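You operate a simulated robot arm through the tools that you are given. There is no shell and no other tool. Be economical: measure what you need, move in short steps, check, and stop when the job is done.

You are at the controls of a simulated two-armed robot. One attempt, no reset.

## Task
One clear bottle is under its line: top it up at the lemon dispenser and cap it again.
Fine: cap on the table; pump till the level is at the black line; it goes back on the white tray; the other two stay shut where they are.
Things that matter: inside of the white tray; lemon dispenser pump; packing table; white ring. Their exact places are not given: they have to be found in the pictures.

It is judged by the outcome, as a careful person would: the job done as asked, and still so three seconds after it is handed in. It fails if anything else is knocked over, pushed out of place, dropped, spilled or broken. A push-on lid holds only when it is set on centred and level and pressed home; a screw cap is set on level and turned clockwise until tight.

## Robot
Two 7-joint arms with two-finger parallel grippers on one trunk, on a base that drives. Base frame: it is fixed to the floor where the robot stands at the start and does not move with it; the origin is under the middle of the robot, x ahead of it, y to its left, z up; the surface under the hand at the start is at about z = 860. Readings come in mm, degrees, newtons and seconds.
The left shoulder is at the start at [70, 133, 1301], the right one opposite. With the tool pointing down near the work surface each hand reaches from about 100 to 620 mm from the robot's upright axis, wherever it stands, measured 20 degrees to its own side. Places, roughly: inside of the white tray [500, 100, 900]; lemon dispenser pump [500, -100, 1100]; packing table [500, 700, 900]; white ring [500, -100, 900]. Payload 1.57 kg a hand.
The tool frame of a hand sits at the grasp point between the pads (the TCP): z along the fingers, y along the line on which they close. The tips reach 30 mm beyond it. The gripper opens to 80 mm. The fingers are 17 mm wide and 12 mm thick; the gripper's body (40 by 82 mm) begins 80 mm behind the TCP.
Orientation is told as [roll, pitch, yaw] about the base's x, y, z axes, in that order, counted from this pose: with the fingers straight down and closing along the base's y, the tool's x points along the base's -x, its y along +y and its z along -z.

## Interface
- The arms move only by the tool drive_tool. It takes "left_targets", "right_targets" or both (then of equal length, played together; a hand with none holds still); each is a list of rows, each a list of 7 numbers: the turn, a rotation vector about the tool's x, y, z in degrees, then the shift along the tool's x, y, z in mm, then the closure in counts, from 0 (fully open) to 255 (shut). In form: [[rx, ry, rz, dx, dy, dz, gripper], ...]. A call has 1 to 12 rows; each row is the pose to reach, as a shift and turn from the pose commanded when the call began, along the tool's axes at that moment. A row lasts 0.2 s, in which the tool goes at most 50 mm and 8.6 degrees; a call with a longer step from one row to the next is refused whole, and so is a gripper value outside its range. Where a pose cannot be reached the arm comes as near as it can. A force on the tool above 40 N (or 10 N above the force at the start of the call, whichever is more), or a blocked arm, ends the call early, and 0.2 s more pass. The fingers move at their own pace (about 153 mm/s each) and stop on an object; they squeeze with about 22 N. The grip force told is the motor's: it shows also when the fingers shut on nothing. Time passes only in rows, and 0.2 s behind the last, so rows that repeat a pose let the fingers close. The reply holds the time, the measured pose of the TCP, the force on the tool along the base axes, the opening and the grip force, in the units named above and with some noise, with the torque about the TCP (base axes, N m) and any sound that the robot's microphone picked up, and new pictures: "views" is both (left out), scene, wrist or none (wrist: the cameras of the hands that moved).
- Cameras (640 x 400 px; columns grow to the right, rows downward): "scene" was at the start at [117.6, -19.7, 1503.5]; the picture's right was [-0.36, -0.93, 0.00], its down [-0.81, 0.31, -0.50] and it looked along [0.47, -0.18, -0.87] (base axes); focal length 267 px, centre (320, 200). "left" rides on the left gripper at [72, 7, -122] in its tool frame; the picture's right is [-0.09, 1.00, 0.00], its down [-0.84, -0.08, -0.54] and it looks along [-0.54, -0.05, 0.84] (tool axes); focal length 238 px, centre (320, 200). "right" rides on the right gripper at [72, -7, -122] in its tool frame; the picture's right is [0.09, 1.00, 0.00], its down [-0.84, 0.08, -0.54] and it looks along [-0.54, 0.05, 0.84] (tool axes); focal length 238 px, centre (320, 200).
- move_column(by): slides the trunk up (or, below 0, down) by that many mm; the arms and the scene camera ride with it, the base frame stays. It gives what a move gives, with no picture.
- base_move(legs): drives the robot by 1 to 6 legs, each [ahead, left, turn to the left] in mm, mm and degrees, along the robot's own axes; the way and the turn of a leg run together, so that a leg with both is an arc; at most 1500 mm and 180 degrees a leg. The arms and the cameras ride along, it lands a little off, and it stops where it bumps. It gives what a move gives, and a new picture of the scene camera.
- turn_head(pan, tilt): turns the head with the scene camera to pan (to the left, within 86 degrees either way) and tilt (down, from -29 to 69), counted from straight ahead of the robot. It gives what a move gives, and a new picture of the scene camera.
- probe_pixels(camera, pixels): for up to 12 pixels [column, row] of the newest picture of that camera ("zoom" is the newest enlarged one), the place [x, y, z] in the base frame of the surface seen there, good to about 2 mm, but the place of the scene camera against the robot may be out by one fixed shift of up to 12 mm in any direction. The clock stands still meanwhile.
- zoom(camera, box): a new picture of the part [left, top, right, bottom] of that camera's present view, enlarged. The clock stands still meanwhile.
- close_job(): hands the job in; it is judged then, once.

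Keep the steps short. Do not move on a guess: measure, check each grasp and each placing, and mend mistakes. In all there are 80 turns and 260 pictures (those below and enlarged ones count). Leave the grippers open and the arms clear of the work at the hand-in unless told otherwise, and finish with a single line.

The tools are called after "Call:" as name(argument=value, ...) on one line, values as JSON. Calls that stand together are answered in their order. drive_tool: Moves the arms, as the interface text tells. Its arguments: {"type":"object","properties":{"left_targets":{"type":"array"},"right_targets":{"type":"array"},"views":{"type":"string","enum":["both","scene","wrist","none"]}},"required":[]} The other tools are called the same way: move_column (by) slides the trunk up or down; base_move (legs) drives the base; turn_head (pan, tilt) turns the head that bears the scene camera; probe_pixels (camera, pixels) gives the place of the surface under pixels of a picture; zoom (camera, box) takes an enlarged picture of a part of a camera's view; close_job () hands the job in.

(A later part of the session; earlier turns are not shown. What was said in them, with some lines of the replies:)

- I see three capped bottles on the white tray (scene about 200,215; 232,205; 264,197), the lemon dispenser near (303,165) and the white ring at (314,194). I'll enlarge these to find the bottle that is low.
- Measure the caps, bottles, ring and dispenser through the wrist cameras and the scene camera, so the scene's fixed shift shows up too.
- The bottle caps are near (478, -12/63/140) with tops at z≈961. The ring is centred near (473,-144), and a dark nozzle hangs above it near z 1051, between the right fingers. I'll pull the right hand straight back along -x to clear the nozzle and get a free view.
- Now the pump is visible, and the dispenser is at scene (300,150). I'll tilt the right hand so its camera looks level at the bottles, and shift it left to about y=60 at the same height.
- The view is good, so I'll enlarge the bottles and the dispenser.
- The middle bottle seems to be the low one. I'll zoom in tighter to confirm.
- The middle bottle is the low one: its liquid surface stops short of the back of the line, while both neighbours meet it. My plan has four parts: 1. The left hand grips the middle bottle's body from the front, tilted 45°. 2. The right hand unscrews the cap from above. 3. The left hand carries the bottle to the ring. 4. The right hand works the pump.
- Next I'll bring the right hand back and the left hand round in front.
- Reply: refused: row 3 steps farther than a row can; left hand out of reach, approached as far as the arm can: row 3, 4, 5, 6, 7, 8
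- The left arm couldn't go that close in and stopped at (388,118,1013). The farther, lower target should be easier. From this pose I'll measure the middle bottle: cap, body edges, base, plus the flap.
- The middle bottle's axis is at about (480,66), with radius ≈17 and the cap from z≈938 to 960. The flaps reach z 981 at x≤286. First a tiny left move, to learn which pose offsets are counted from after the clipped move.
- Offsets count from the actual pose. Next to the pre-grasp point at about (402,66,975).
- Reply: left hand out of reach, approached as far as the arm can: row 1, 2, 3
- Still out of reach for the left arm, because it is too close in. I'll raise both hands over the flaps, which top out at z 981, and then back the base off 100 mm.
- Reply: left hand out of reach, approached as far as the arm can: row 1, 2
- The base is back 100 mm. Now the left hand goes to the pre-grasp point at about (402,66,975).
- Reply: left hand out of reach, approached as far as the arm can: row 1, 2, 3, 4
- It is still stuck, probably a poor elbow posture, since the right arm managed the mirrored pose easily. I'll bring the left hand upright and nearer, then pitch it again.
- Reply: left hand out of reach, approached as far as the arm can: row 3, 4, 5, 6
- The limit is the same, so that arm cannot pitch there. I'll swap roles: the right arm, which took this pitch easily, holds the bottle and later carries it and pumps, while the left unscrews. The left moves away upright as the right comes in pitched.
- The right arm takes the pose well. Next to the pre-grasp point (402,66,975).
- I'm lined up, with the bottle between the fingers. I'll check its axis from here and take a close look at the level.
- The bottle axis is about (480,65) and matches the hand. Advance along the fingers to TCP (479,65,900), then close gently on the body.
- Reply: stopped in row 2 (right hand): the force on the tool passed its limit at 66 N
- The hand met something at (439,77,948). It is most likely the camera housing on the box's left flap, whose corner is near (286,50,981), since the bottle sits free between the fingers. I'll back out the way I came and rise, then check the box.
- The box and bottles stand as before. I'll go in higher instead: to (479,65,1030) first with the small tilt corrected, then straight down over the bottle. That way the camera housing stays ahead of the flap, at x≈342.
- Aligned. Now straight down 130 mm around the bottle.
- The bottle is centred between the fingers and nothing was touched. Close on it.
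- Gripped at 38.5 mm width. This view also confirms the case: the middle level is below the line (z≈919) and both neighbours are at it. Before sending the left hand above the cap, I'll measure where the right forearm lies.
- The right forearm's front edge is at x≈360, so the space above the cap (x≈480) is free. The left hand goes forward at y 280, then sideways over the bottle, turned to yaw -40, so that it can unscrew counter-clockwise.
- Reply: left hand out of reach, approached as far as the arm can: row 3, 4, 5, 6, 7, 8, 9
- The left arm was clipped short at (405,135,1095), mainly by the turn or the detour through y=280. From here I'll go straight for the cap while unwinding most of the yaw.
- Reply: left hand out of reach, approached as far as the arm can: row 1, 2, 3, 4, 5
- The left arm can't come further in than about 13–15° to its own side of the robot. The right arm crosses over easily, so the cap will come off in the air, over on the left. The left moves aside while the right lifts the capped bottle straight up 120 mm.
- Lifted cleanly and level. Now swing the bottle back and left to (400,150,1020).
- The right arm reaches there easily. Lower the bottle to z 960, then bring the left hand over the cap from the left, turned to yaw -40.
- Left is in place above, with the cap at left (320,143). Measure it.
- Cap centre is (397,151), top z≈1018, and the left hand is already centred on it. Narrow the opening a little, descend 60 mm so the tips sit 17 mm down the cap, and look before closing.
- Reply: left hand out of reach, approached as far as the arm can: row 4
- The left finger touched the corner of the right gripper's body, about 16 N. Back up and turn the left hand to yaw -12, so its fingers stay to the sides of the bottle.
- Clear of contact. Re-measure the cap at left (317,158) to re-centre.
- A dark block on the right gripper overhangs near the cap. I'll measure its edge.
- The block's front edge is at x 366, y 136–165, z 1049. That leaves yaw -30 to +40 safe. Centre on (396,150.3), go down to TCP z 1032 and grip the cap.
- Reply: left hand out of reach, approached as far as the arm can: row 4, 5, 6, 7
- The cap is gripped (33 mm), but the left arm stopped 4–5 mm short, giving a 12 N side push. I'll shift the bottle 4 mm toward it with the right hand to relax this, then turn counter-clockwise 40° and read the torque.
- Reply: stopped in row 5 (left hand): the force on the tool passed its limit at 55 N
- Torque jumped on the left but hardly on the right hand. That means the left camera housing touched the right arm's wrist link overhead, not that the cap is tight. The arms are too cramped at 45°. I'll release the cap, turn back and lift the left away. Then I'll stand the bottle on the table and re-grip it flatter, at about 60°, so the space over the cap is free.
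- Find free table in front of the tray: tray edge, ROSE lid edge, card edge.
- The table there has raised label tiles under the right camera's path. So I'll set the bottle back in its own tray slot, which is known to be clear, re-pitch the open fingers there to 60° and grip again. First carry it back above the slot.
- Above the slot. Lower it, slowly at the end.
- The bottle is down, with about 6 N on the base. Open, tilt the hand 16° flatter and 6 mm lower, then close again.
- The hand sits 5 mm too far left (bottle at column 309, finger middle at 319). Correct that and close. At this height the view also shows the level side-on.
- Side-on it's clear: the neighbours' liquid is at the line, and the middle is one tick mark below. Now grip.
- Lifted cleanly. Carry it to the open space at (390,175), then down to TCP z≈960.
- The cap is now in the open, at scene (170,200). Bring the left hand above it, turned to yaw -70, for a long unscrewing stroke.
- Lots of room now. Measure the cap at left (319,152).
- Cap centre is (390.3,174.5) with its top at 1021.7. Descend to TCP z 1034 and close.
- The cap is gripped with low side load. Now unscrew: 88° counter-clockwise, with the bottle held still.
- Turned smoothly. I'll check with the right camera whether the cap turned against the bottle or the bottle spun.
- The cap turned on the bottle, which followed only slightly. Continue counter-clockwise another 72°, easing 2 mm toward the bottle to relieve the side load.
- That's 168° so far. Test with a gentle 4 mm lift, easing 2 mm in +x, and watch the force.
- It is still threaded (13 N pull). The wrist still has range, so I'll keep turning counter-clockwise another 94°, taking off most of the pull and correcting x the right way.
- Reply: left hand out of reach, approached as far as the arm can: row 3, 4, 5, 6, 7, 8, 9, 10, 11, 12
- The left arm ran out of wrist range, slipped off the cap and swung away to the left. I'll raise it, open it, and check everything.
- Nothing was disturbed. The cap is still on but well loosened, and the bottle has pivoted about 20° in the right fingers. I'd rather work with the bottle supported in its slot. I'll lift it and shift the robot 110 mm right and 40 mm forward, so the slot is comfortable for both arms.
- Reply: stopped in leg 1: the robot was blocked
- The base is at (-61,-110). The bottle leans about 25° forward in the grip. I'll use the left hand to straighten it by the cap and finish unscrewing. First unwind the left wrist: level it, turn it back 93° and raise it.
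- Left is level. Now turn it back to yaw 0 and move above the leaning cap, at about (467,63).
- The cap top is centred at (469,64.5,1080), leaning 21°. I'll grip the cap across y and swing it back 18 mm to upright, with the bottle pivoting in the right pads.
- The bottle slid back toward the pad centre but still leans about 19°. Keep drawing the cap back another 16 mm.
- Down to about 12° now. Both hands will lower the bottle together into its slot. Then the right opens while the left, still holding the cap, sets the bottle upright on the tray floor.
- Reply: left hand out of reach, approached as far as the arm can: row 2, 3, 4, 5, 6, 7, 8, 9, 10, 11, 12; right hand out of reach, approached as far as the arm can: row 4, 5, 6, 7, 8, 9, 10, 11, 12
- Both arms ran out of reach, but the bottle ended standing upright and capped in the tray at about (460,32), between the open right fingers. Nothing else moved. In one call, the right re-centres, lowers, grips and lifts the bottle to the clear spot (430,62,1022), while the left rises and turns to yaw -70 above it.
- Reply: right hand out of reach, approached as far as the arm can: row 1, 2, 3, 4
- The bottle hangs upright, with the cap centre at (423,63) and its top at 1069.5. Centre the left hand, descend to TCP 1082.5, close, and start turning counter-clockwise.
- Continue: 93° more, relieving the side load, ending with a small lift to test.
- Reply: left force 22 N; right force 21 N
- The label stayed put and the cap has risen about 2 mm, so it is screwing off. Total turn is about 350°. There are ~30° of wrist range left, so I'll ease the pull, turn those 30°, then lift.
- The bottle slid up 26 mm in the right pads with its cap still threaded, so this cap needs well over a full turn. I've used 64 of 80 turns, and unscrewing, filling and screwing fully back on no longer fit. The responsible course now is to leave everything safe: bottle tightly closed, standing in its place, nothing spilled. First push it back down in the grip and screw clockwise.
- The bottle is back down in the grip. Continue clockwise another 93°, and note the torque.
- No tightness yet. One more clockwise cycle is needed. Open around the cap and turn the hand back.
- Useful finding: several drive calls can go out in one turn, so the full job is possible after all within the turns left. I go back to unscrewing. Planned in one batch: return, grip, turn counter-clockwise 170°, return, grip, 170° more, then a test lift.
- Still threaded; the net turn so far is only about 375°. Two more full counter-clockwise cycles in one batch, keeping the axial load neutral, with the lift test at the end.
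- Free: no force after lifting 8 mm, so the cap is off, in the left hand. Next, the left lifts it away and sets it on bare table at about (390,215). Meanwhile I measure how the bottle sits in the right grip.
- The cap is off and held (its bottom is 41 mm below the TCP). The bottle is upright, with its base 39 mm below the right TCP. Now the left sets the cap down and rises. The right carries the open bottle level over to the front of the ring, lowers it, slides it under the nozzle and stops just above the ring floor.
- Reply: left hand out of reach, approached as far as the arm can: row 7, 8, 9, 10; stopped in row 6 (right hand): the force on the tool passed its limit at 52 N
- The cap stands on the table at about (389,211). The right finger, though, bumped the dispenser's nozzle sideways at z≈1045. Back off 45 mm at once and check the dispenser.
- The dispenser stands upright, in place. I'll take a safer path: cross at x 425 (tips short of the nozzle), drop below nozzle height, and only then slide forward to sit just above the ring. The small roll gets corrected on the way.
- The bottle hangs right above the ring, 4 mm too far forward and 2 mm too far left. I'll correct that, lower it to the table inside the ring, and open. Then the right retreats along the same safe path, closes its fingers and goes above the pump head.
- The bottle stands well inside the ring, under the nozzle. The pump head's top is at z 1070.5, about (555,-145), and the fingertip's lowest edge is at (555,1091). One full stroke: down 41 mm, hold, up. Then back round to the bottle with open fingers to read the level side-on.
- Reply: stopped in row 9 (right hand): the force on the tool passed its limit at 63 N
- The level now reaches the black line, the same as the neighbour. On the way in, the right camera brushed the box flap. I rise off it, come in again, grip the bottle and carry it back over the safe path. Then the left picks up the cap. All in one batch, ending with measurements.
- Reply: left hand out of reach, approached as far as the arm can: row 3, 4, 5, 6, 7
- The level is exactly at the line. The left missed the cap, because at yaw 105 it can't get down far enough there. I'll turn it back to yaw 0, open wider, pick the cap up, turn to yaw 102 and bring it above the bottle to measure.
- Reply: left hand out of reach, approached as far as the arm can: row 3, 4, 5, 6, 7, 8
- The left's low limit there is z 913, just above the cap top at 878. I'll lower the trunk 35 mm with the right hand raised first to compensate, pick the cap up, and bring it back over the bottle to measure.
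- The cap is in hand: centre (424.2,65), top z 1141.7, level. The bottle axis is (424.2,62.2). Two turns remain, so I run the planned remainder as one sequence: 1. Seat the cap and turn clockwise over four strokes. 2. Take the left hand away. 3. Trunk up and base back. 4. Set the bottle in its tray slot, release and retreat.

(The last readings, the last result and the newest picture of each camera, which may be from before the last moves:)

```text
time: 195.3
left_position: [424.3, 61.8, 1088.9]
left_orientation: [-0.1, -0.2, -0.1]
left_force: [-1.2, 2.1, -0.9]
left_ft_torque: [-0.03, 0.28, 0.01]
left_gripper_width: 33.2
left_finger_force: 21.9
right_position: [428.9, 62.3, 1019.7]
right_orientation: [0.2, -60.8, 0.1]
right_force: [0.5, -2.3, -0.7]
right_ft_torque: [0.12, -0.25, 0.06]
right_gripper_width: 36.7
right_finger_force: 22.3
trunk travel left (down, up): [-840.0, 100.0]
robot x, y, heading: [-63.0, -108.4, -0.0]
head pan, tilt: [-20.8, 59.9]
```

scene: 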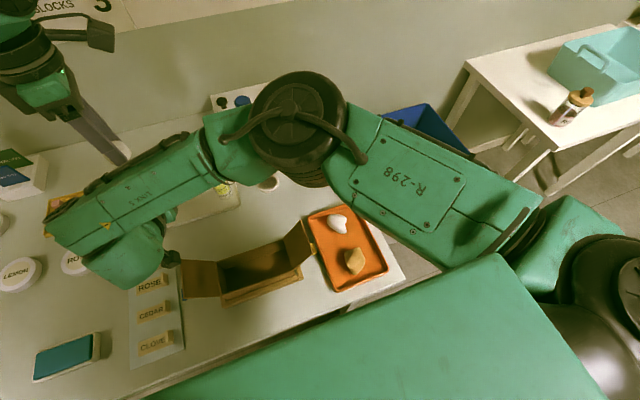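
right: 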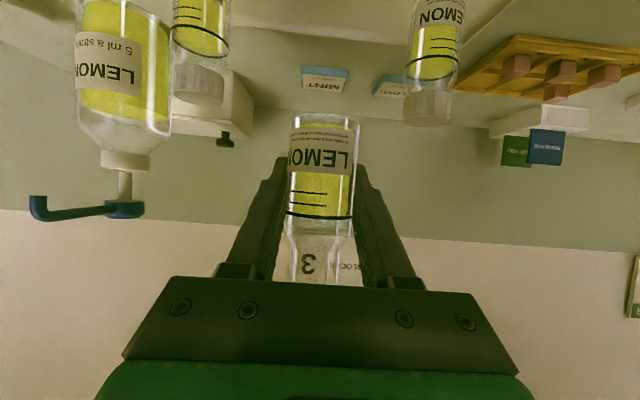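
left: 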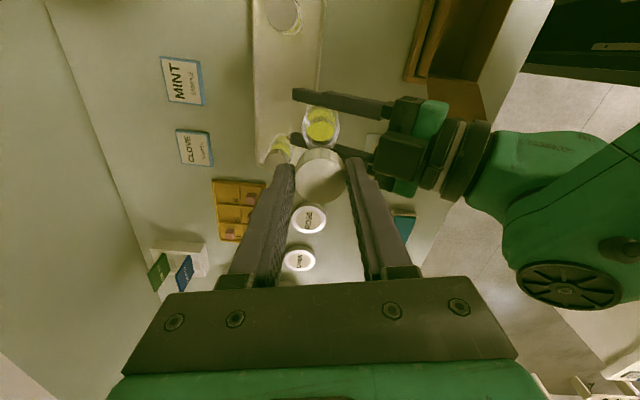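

Call:
drive_tool(left_targets=[[0, 0, 8.1, 0, 0, 0, 255], [0, 0, 16.2, 0, 0, 0, 255], [0, 0, 24.3, 0, 0, 0, 255], [0, 0, 32.4, 0, 0, 0, 255], [0, 0, 40.5, 0, 0, 0, 255], [0, 0, 48.6, 0, 0, 0, 255], [0, 0, 56.7, 0, 0, 0, 255], [0, 0, 65, 0, 0, 0, 255], [0, 0, 65, 0, 0, 0, 100], [0, 0, 65, 0, 0, 0, 100], [0, 0, 65, 0, 0, -35, 100], [0, 0, 65, 0, 0, -75, 100]], views="none")

Call:
drive_tool(left_targets=[[0, 0, 0, 34, 16, 0, 100], [0, 0, 0, 68, 32, 0, 100], [0, 0, 0, 102, 48, 0, 100], [0, 0, 0, 136, 63.5, 0, 100]], right_targets=[[0, 0, 0, 0, 0, 0, 255], [0, 0, 0, 0, 0, 0, 255], [0, 0, 0, 0, 0, 0, 255], [0, 0, 0, 0, 0, 0, 255]], views="wrist")

Call:
move_column(by=35)

Call:
base_move(legs=[[-40, 110, 0]])

Call:
drive_tool(right_targets=[[0, 0, 0, -10.9, -26.8, 19.7, 255], [0, 0, 0, -21.7, -53.5, 39.4, 255], [0, 0, 0, -32.6, -80.3, 59.1, 255], [0, 0, 0, -43.4, -107, 78.8, 255], [0, 0, 0, -43.4, -107, 78.8, 255]], views="wrist")

Call:
drive_tool(right_targets=[[0, 0, 0, 39.4, 0, 21.7, 255], [0, 0, 0, 78.8, 0, 43.4, 255], [0, 0, 0, 109.5, 0, 60.3, 255], [0, 0, 0, 122.6, 0, 67.5, 255], [0, 0, 0, 129.6, 0, 71.3, 255], [0, 0, 0, 133.2, 0, 73.3, 255], [0, 0, 0, 133.2, 0, 73.3, 255]], views="both")

Call:
zoom(camera="right", box=[100, 80, 540, 320])

```text
time: 197.9
left_position: [422.5, 60.4, 1164.5]
left_orientation: [0.0, -0.3, -64.9]
left_force: [0.8, -0.6, 0.5]
left_ft_torque: [0.03, -0.03, -0.01]
left_gripper_width: 48.7
left_finger_force: 0.0
right_position: [428.0, 61.3, 1019.0]
right_orientation: [0.4, -60.9, -0.2]
right_force: [0.0, 0.0, -1.9]
right_ft_torque: [0.04, 0.0, -0.01]
right_gripper_width: 38.1
right_finger_force: 22.1
trunk travel left (down, up): [-840.0, 100.0]
robot x, y, heading: [-63.5, -111.9, -0.1]
head pan, tilt: [-20.8, 59.9]
```

```text
time: 198.9
left_position: [424.5, 215.1, 1163.4]
left_orientation: [-0.1, -0.2, -64.9]
left_force: [0.0, -0.2, 0.4]
left_ft_torque: [-0.03, 0.02, 0.04]
left_gripper_width: 48.7
left_finger_force: 0.1
right_position: [428.6, 64.0, 1020.1]
right_orientation: [0.0, -60.9, 0.1]
right_force: [-0.3, 0.6, -2.0]
right_ft_torque: [-0.02, 0.0, 0.0]
right_gripper_width: 38.2
right_finger_force: 21.4
trunk travel left (down, up): [-840.0, 100.0]
robot x, y, heading: [-59.3, -112.9, -0.2]
head pan, tilt: [-20.8, 59.9]
```

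right: 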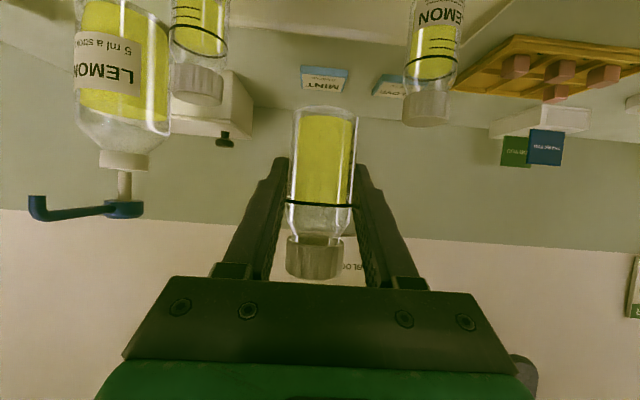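
left: 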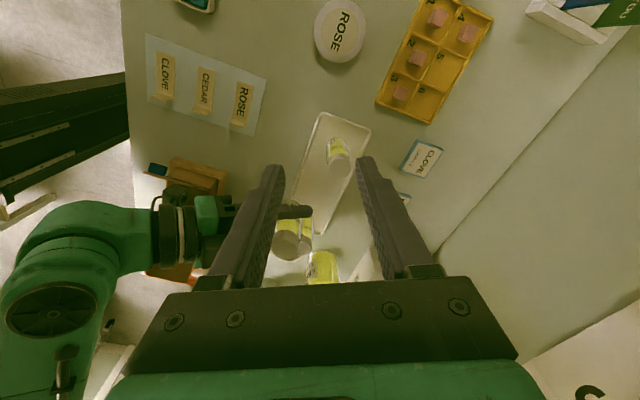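

```text
time: 199.7
left_position: [422.8, 211.7, 1198.5]
left_orientation: [0.0, -0.3, -64.9]
left_force: [0.4, -0.7, -0.4]
left_ft_torque: [0.01, 0.02, -0.03]
left_gripper_width: 48.6
left_finger_force: 0.0
right_position: [428.4, 61.4, 1055.4]
right_orientation: [0.3, -60.8, 0.0]
right_force: [-0.7, 0.5, -1.5]
right_ft_torque: [0.02, -0.02, 0.01]
right_gripper_width: 38.2
right_finger_force: 22.4
trunk travel left (down, up): [-875.0, 65.0]
robot x, y, heading: [-61.4, -113.7, 0.0]
head pan, tilt: [-20.8, 59.9]
```

```text
time: 200.9
left_position: [383.4, 318.7, 1199.5]
left_orientation: [0.1, 0.0, -64.9]
left_force: [0.9, -0.3, 0.5]
left_ft_torque: [0.02, 0.02, -0.03]
left_gripper_width: 48.6
left_finger_force: 0.1
right_position: [390.2, 169.9, 1053.7]
right_orientation: [0.5, -60.8, -0.3]
right_force: [-0.3, -0.8, -0.6]
right_ft_torque: [-0.03, 0.02, -0.02]
right_gripper_width: 38.2
right_finger_force: 22.2
trunk travel left (down, up): [-875.0, 65.0]
robot x, y, heading: [-101.6, -1.1, 0.3]
head pan, tilt: [-20.8, 59.9]
```

scene: 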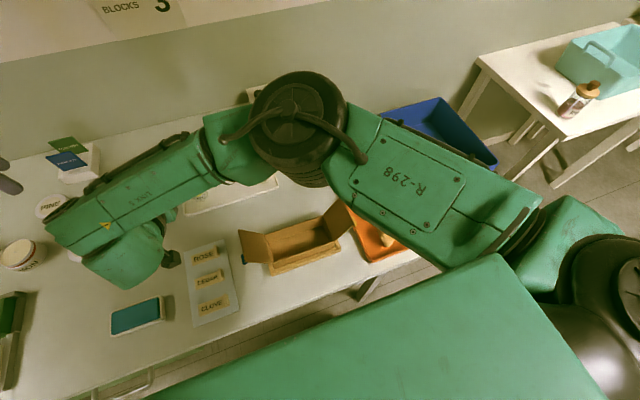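

```text
time: 202.1
left_position: [383.0, 321.9, 1198.3]
left_orientation: [-0.1, -0.2, -65.0]
left_force: [0.7, -0.5, 0.0]
left_ft_torque: [0.02, 0.01, -0.02]
left_gripper_width: 48.2
left_finger_force: 0.0
right_position: [481.2, 65.3, 1052.9]
right_orientation: [0.2, -60.9, -0.1]
right_force: [-0.1, 0.2, -1.6]
right_ft_torque: [0.01, 0.02, 0.01]
right_gripper_width: 38.3
right_finger_force: 21.9
trunk travel left (down, up): [-875.0, 65.0]
robot x, y, heading: [-94.6, -1.7, 0.2]
head pan, tilt: [-20.8, 59.9]
```

right: 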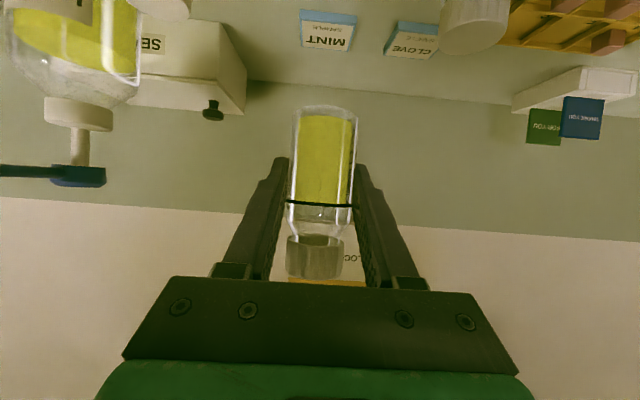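

```text
time: 203.7
left_position: [379.9, 322.2, 1199.6]
left_orientation: [0.2, -0.4, -64.9]
left_force: [0.0, 0.6, 0.0]
left_ft_torque: [-0.02, 0.01, 0.0]
left_gripper_width: 48.7
left_finger_force: 0.1
right_position: [476.1, 66.1, 905.2]
right_orientation: [0.3, -61.2, 0.0]
right_force: [-0.7, -0.7, 15.5]
right_ft_torque: [-0.07, 0.12, -0.01]
right_gripper_width: 38.1
right_finger_force: 22.4
trunk travel left (down, up): [-875.0, 65.0]
robot x, y, heading: [-100.2, -4.8, -0.0]
head pan, tilt: [-20.8, 59.9]
```

scene: 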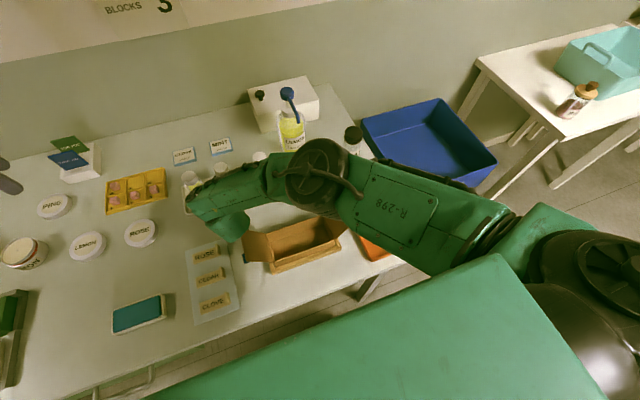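
right: 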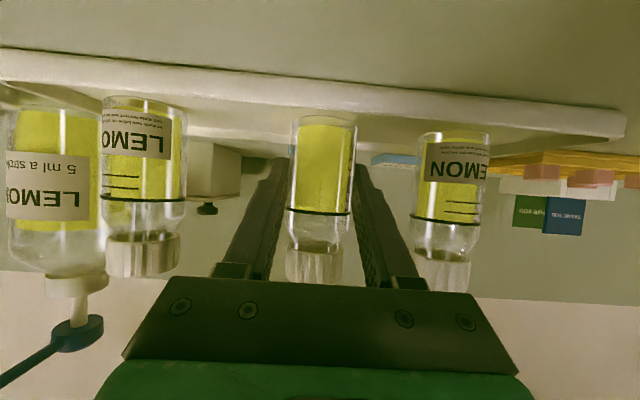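

```text
1.45 times, centred on (320, 200) of right
1 turns are left
```

zoom: 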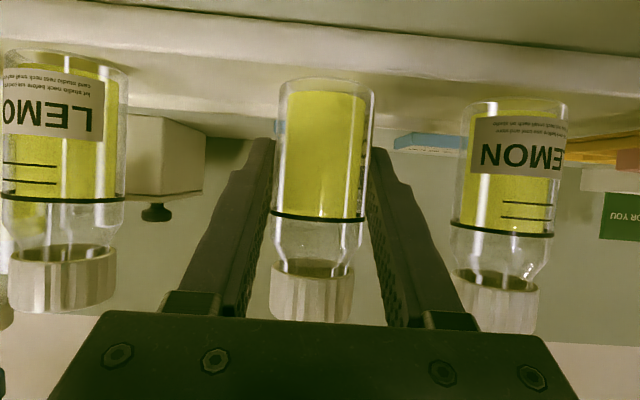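

The bottle stands in its tray slot, its level on the line like its neighbours. The cap is tight: at the end the whole bottle turned with it. Last: open, rise straight up, draw back, and hand in.

Call:
drive_tool(right_targets=[[0, 0, 0, 0, 0, 0, 77], [0, 0, 0, 0, 0, 0, 77], [0, 0, 0, 0, 0, 0, 77], [0, 0, 0, -8.8, 0, -4.8, 77], [0, 0, 0, -35, 0, -19.3, 77], [0, 0, 0, -70, 0, -38.6, 77], [0, 0, 0, -105, 0, -57.8, 77], [0, 0, 0, -140, 0, -77, 77], [0, 0, 0, -126, 0, -103, 77], [0, 0, 0, -126, 0, -103, 0]], left_targets=[[0, 0, 0, 0, 0, 0, 0], [0, 0, 0, 0, 0, 0, 0], [0, 0, 0, 0, 0, 0, 0], [0, 0, 0, 0, 0, 0, 0], [0, 0, 0, 0, 0, 0, 0], [0, 0, 0, 0, 0, 0, 0], [0, 0, 0, 0, 0, 0, 0], [0, 0, 0, 0, 0, 0, 0], [0, 0, 0, 0, 0, 0, 0], [0, 0, 0, 0, 0, 0, 0]], views="both")

Call:
close_job()

```text
time: 205.9
left_position: [383.9, 322.7, 1198.4]
left_orientation: [0.0, -0.2, -64.8]
left_force: [0.2, -0.1, 0.1]
left_ft_torque: [0.01, 0.03, 0.0]
left_gripper_width: 80.1
left_finger_force: 0.0
right_position: [450.2, 65.2, 1059.9]
right_orientation: [0.1, -60.9, 0.0]
right_force: [0.0, -0.2, -0.2]
right_ft_torque: [0.0, -0.05, -0.01]
right_gripper_width: 80.1
right_finger_force: 0.1
trunk travel left (down, up): [-875.0, 65.0]
robot x, y, heading: [-103.0, 0.9, -0.2]
head pan, tilt: [-20.8, 59.9]
```

scene: 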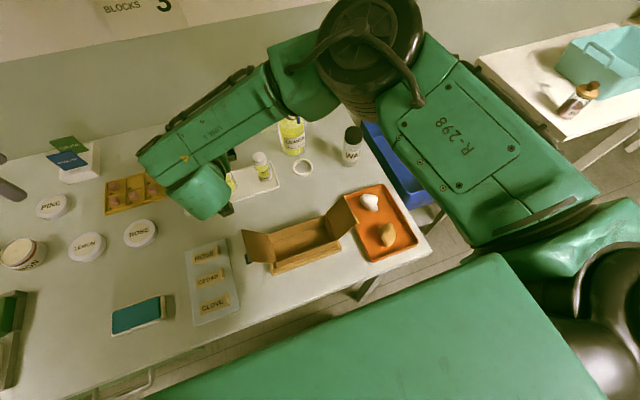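
right: 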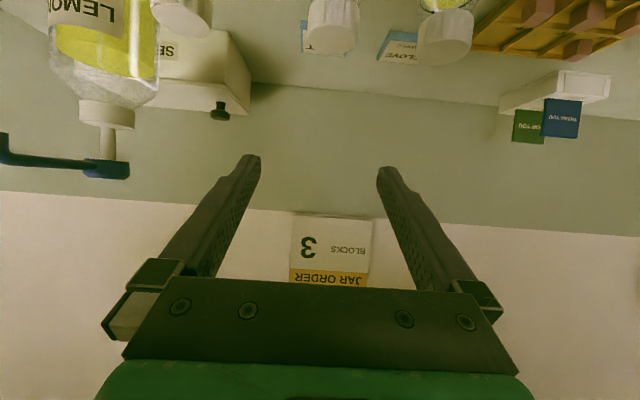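
left: 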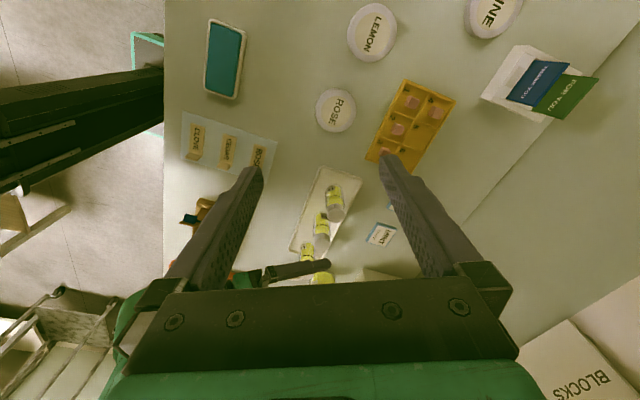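

```text
The job is handed in.
```

The low middle bottle was topped up to its black line with one stroke, screwed shut until bottle and cap turned together, and set back on the white tray, the other two still shut in place; on the way the right arm bumped the box flap twice and the dispenser nozzle once, with nothing seen to fall or shift.
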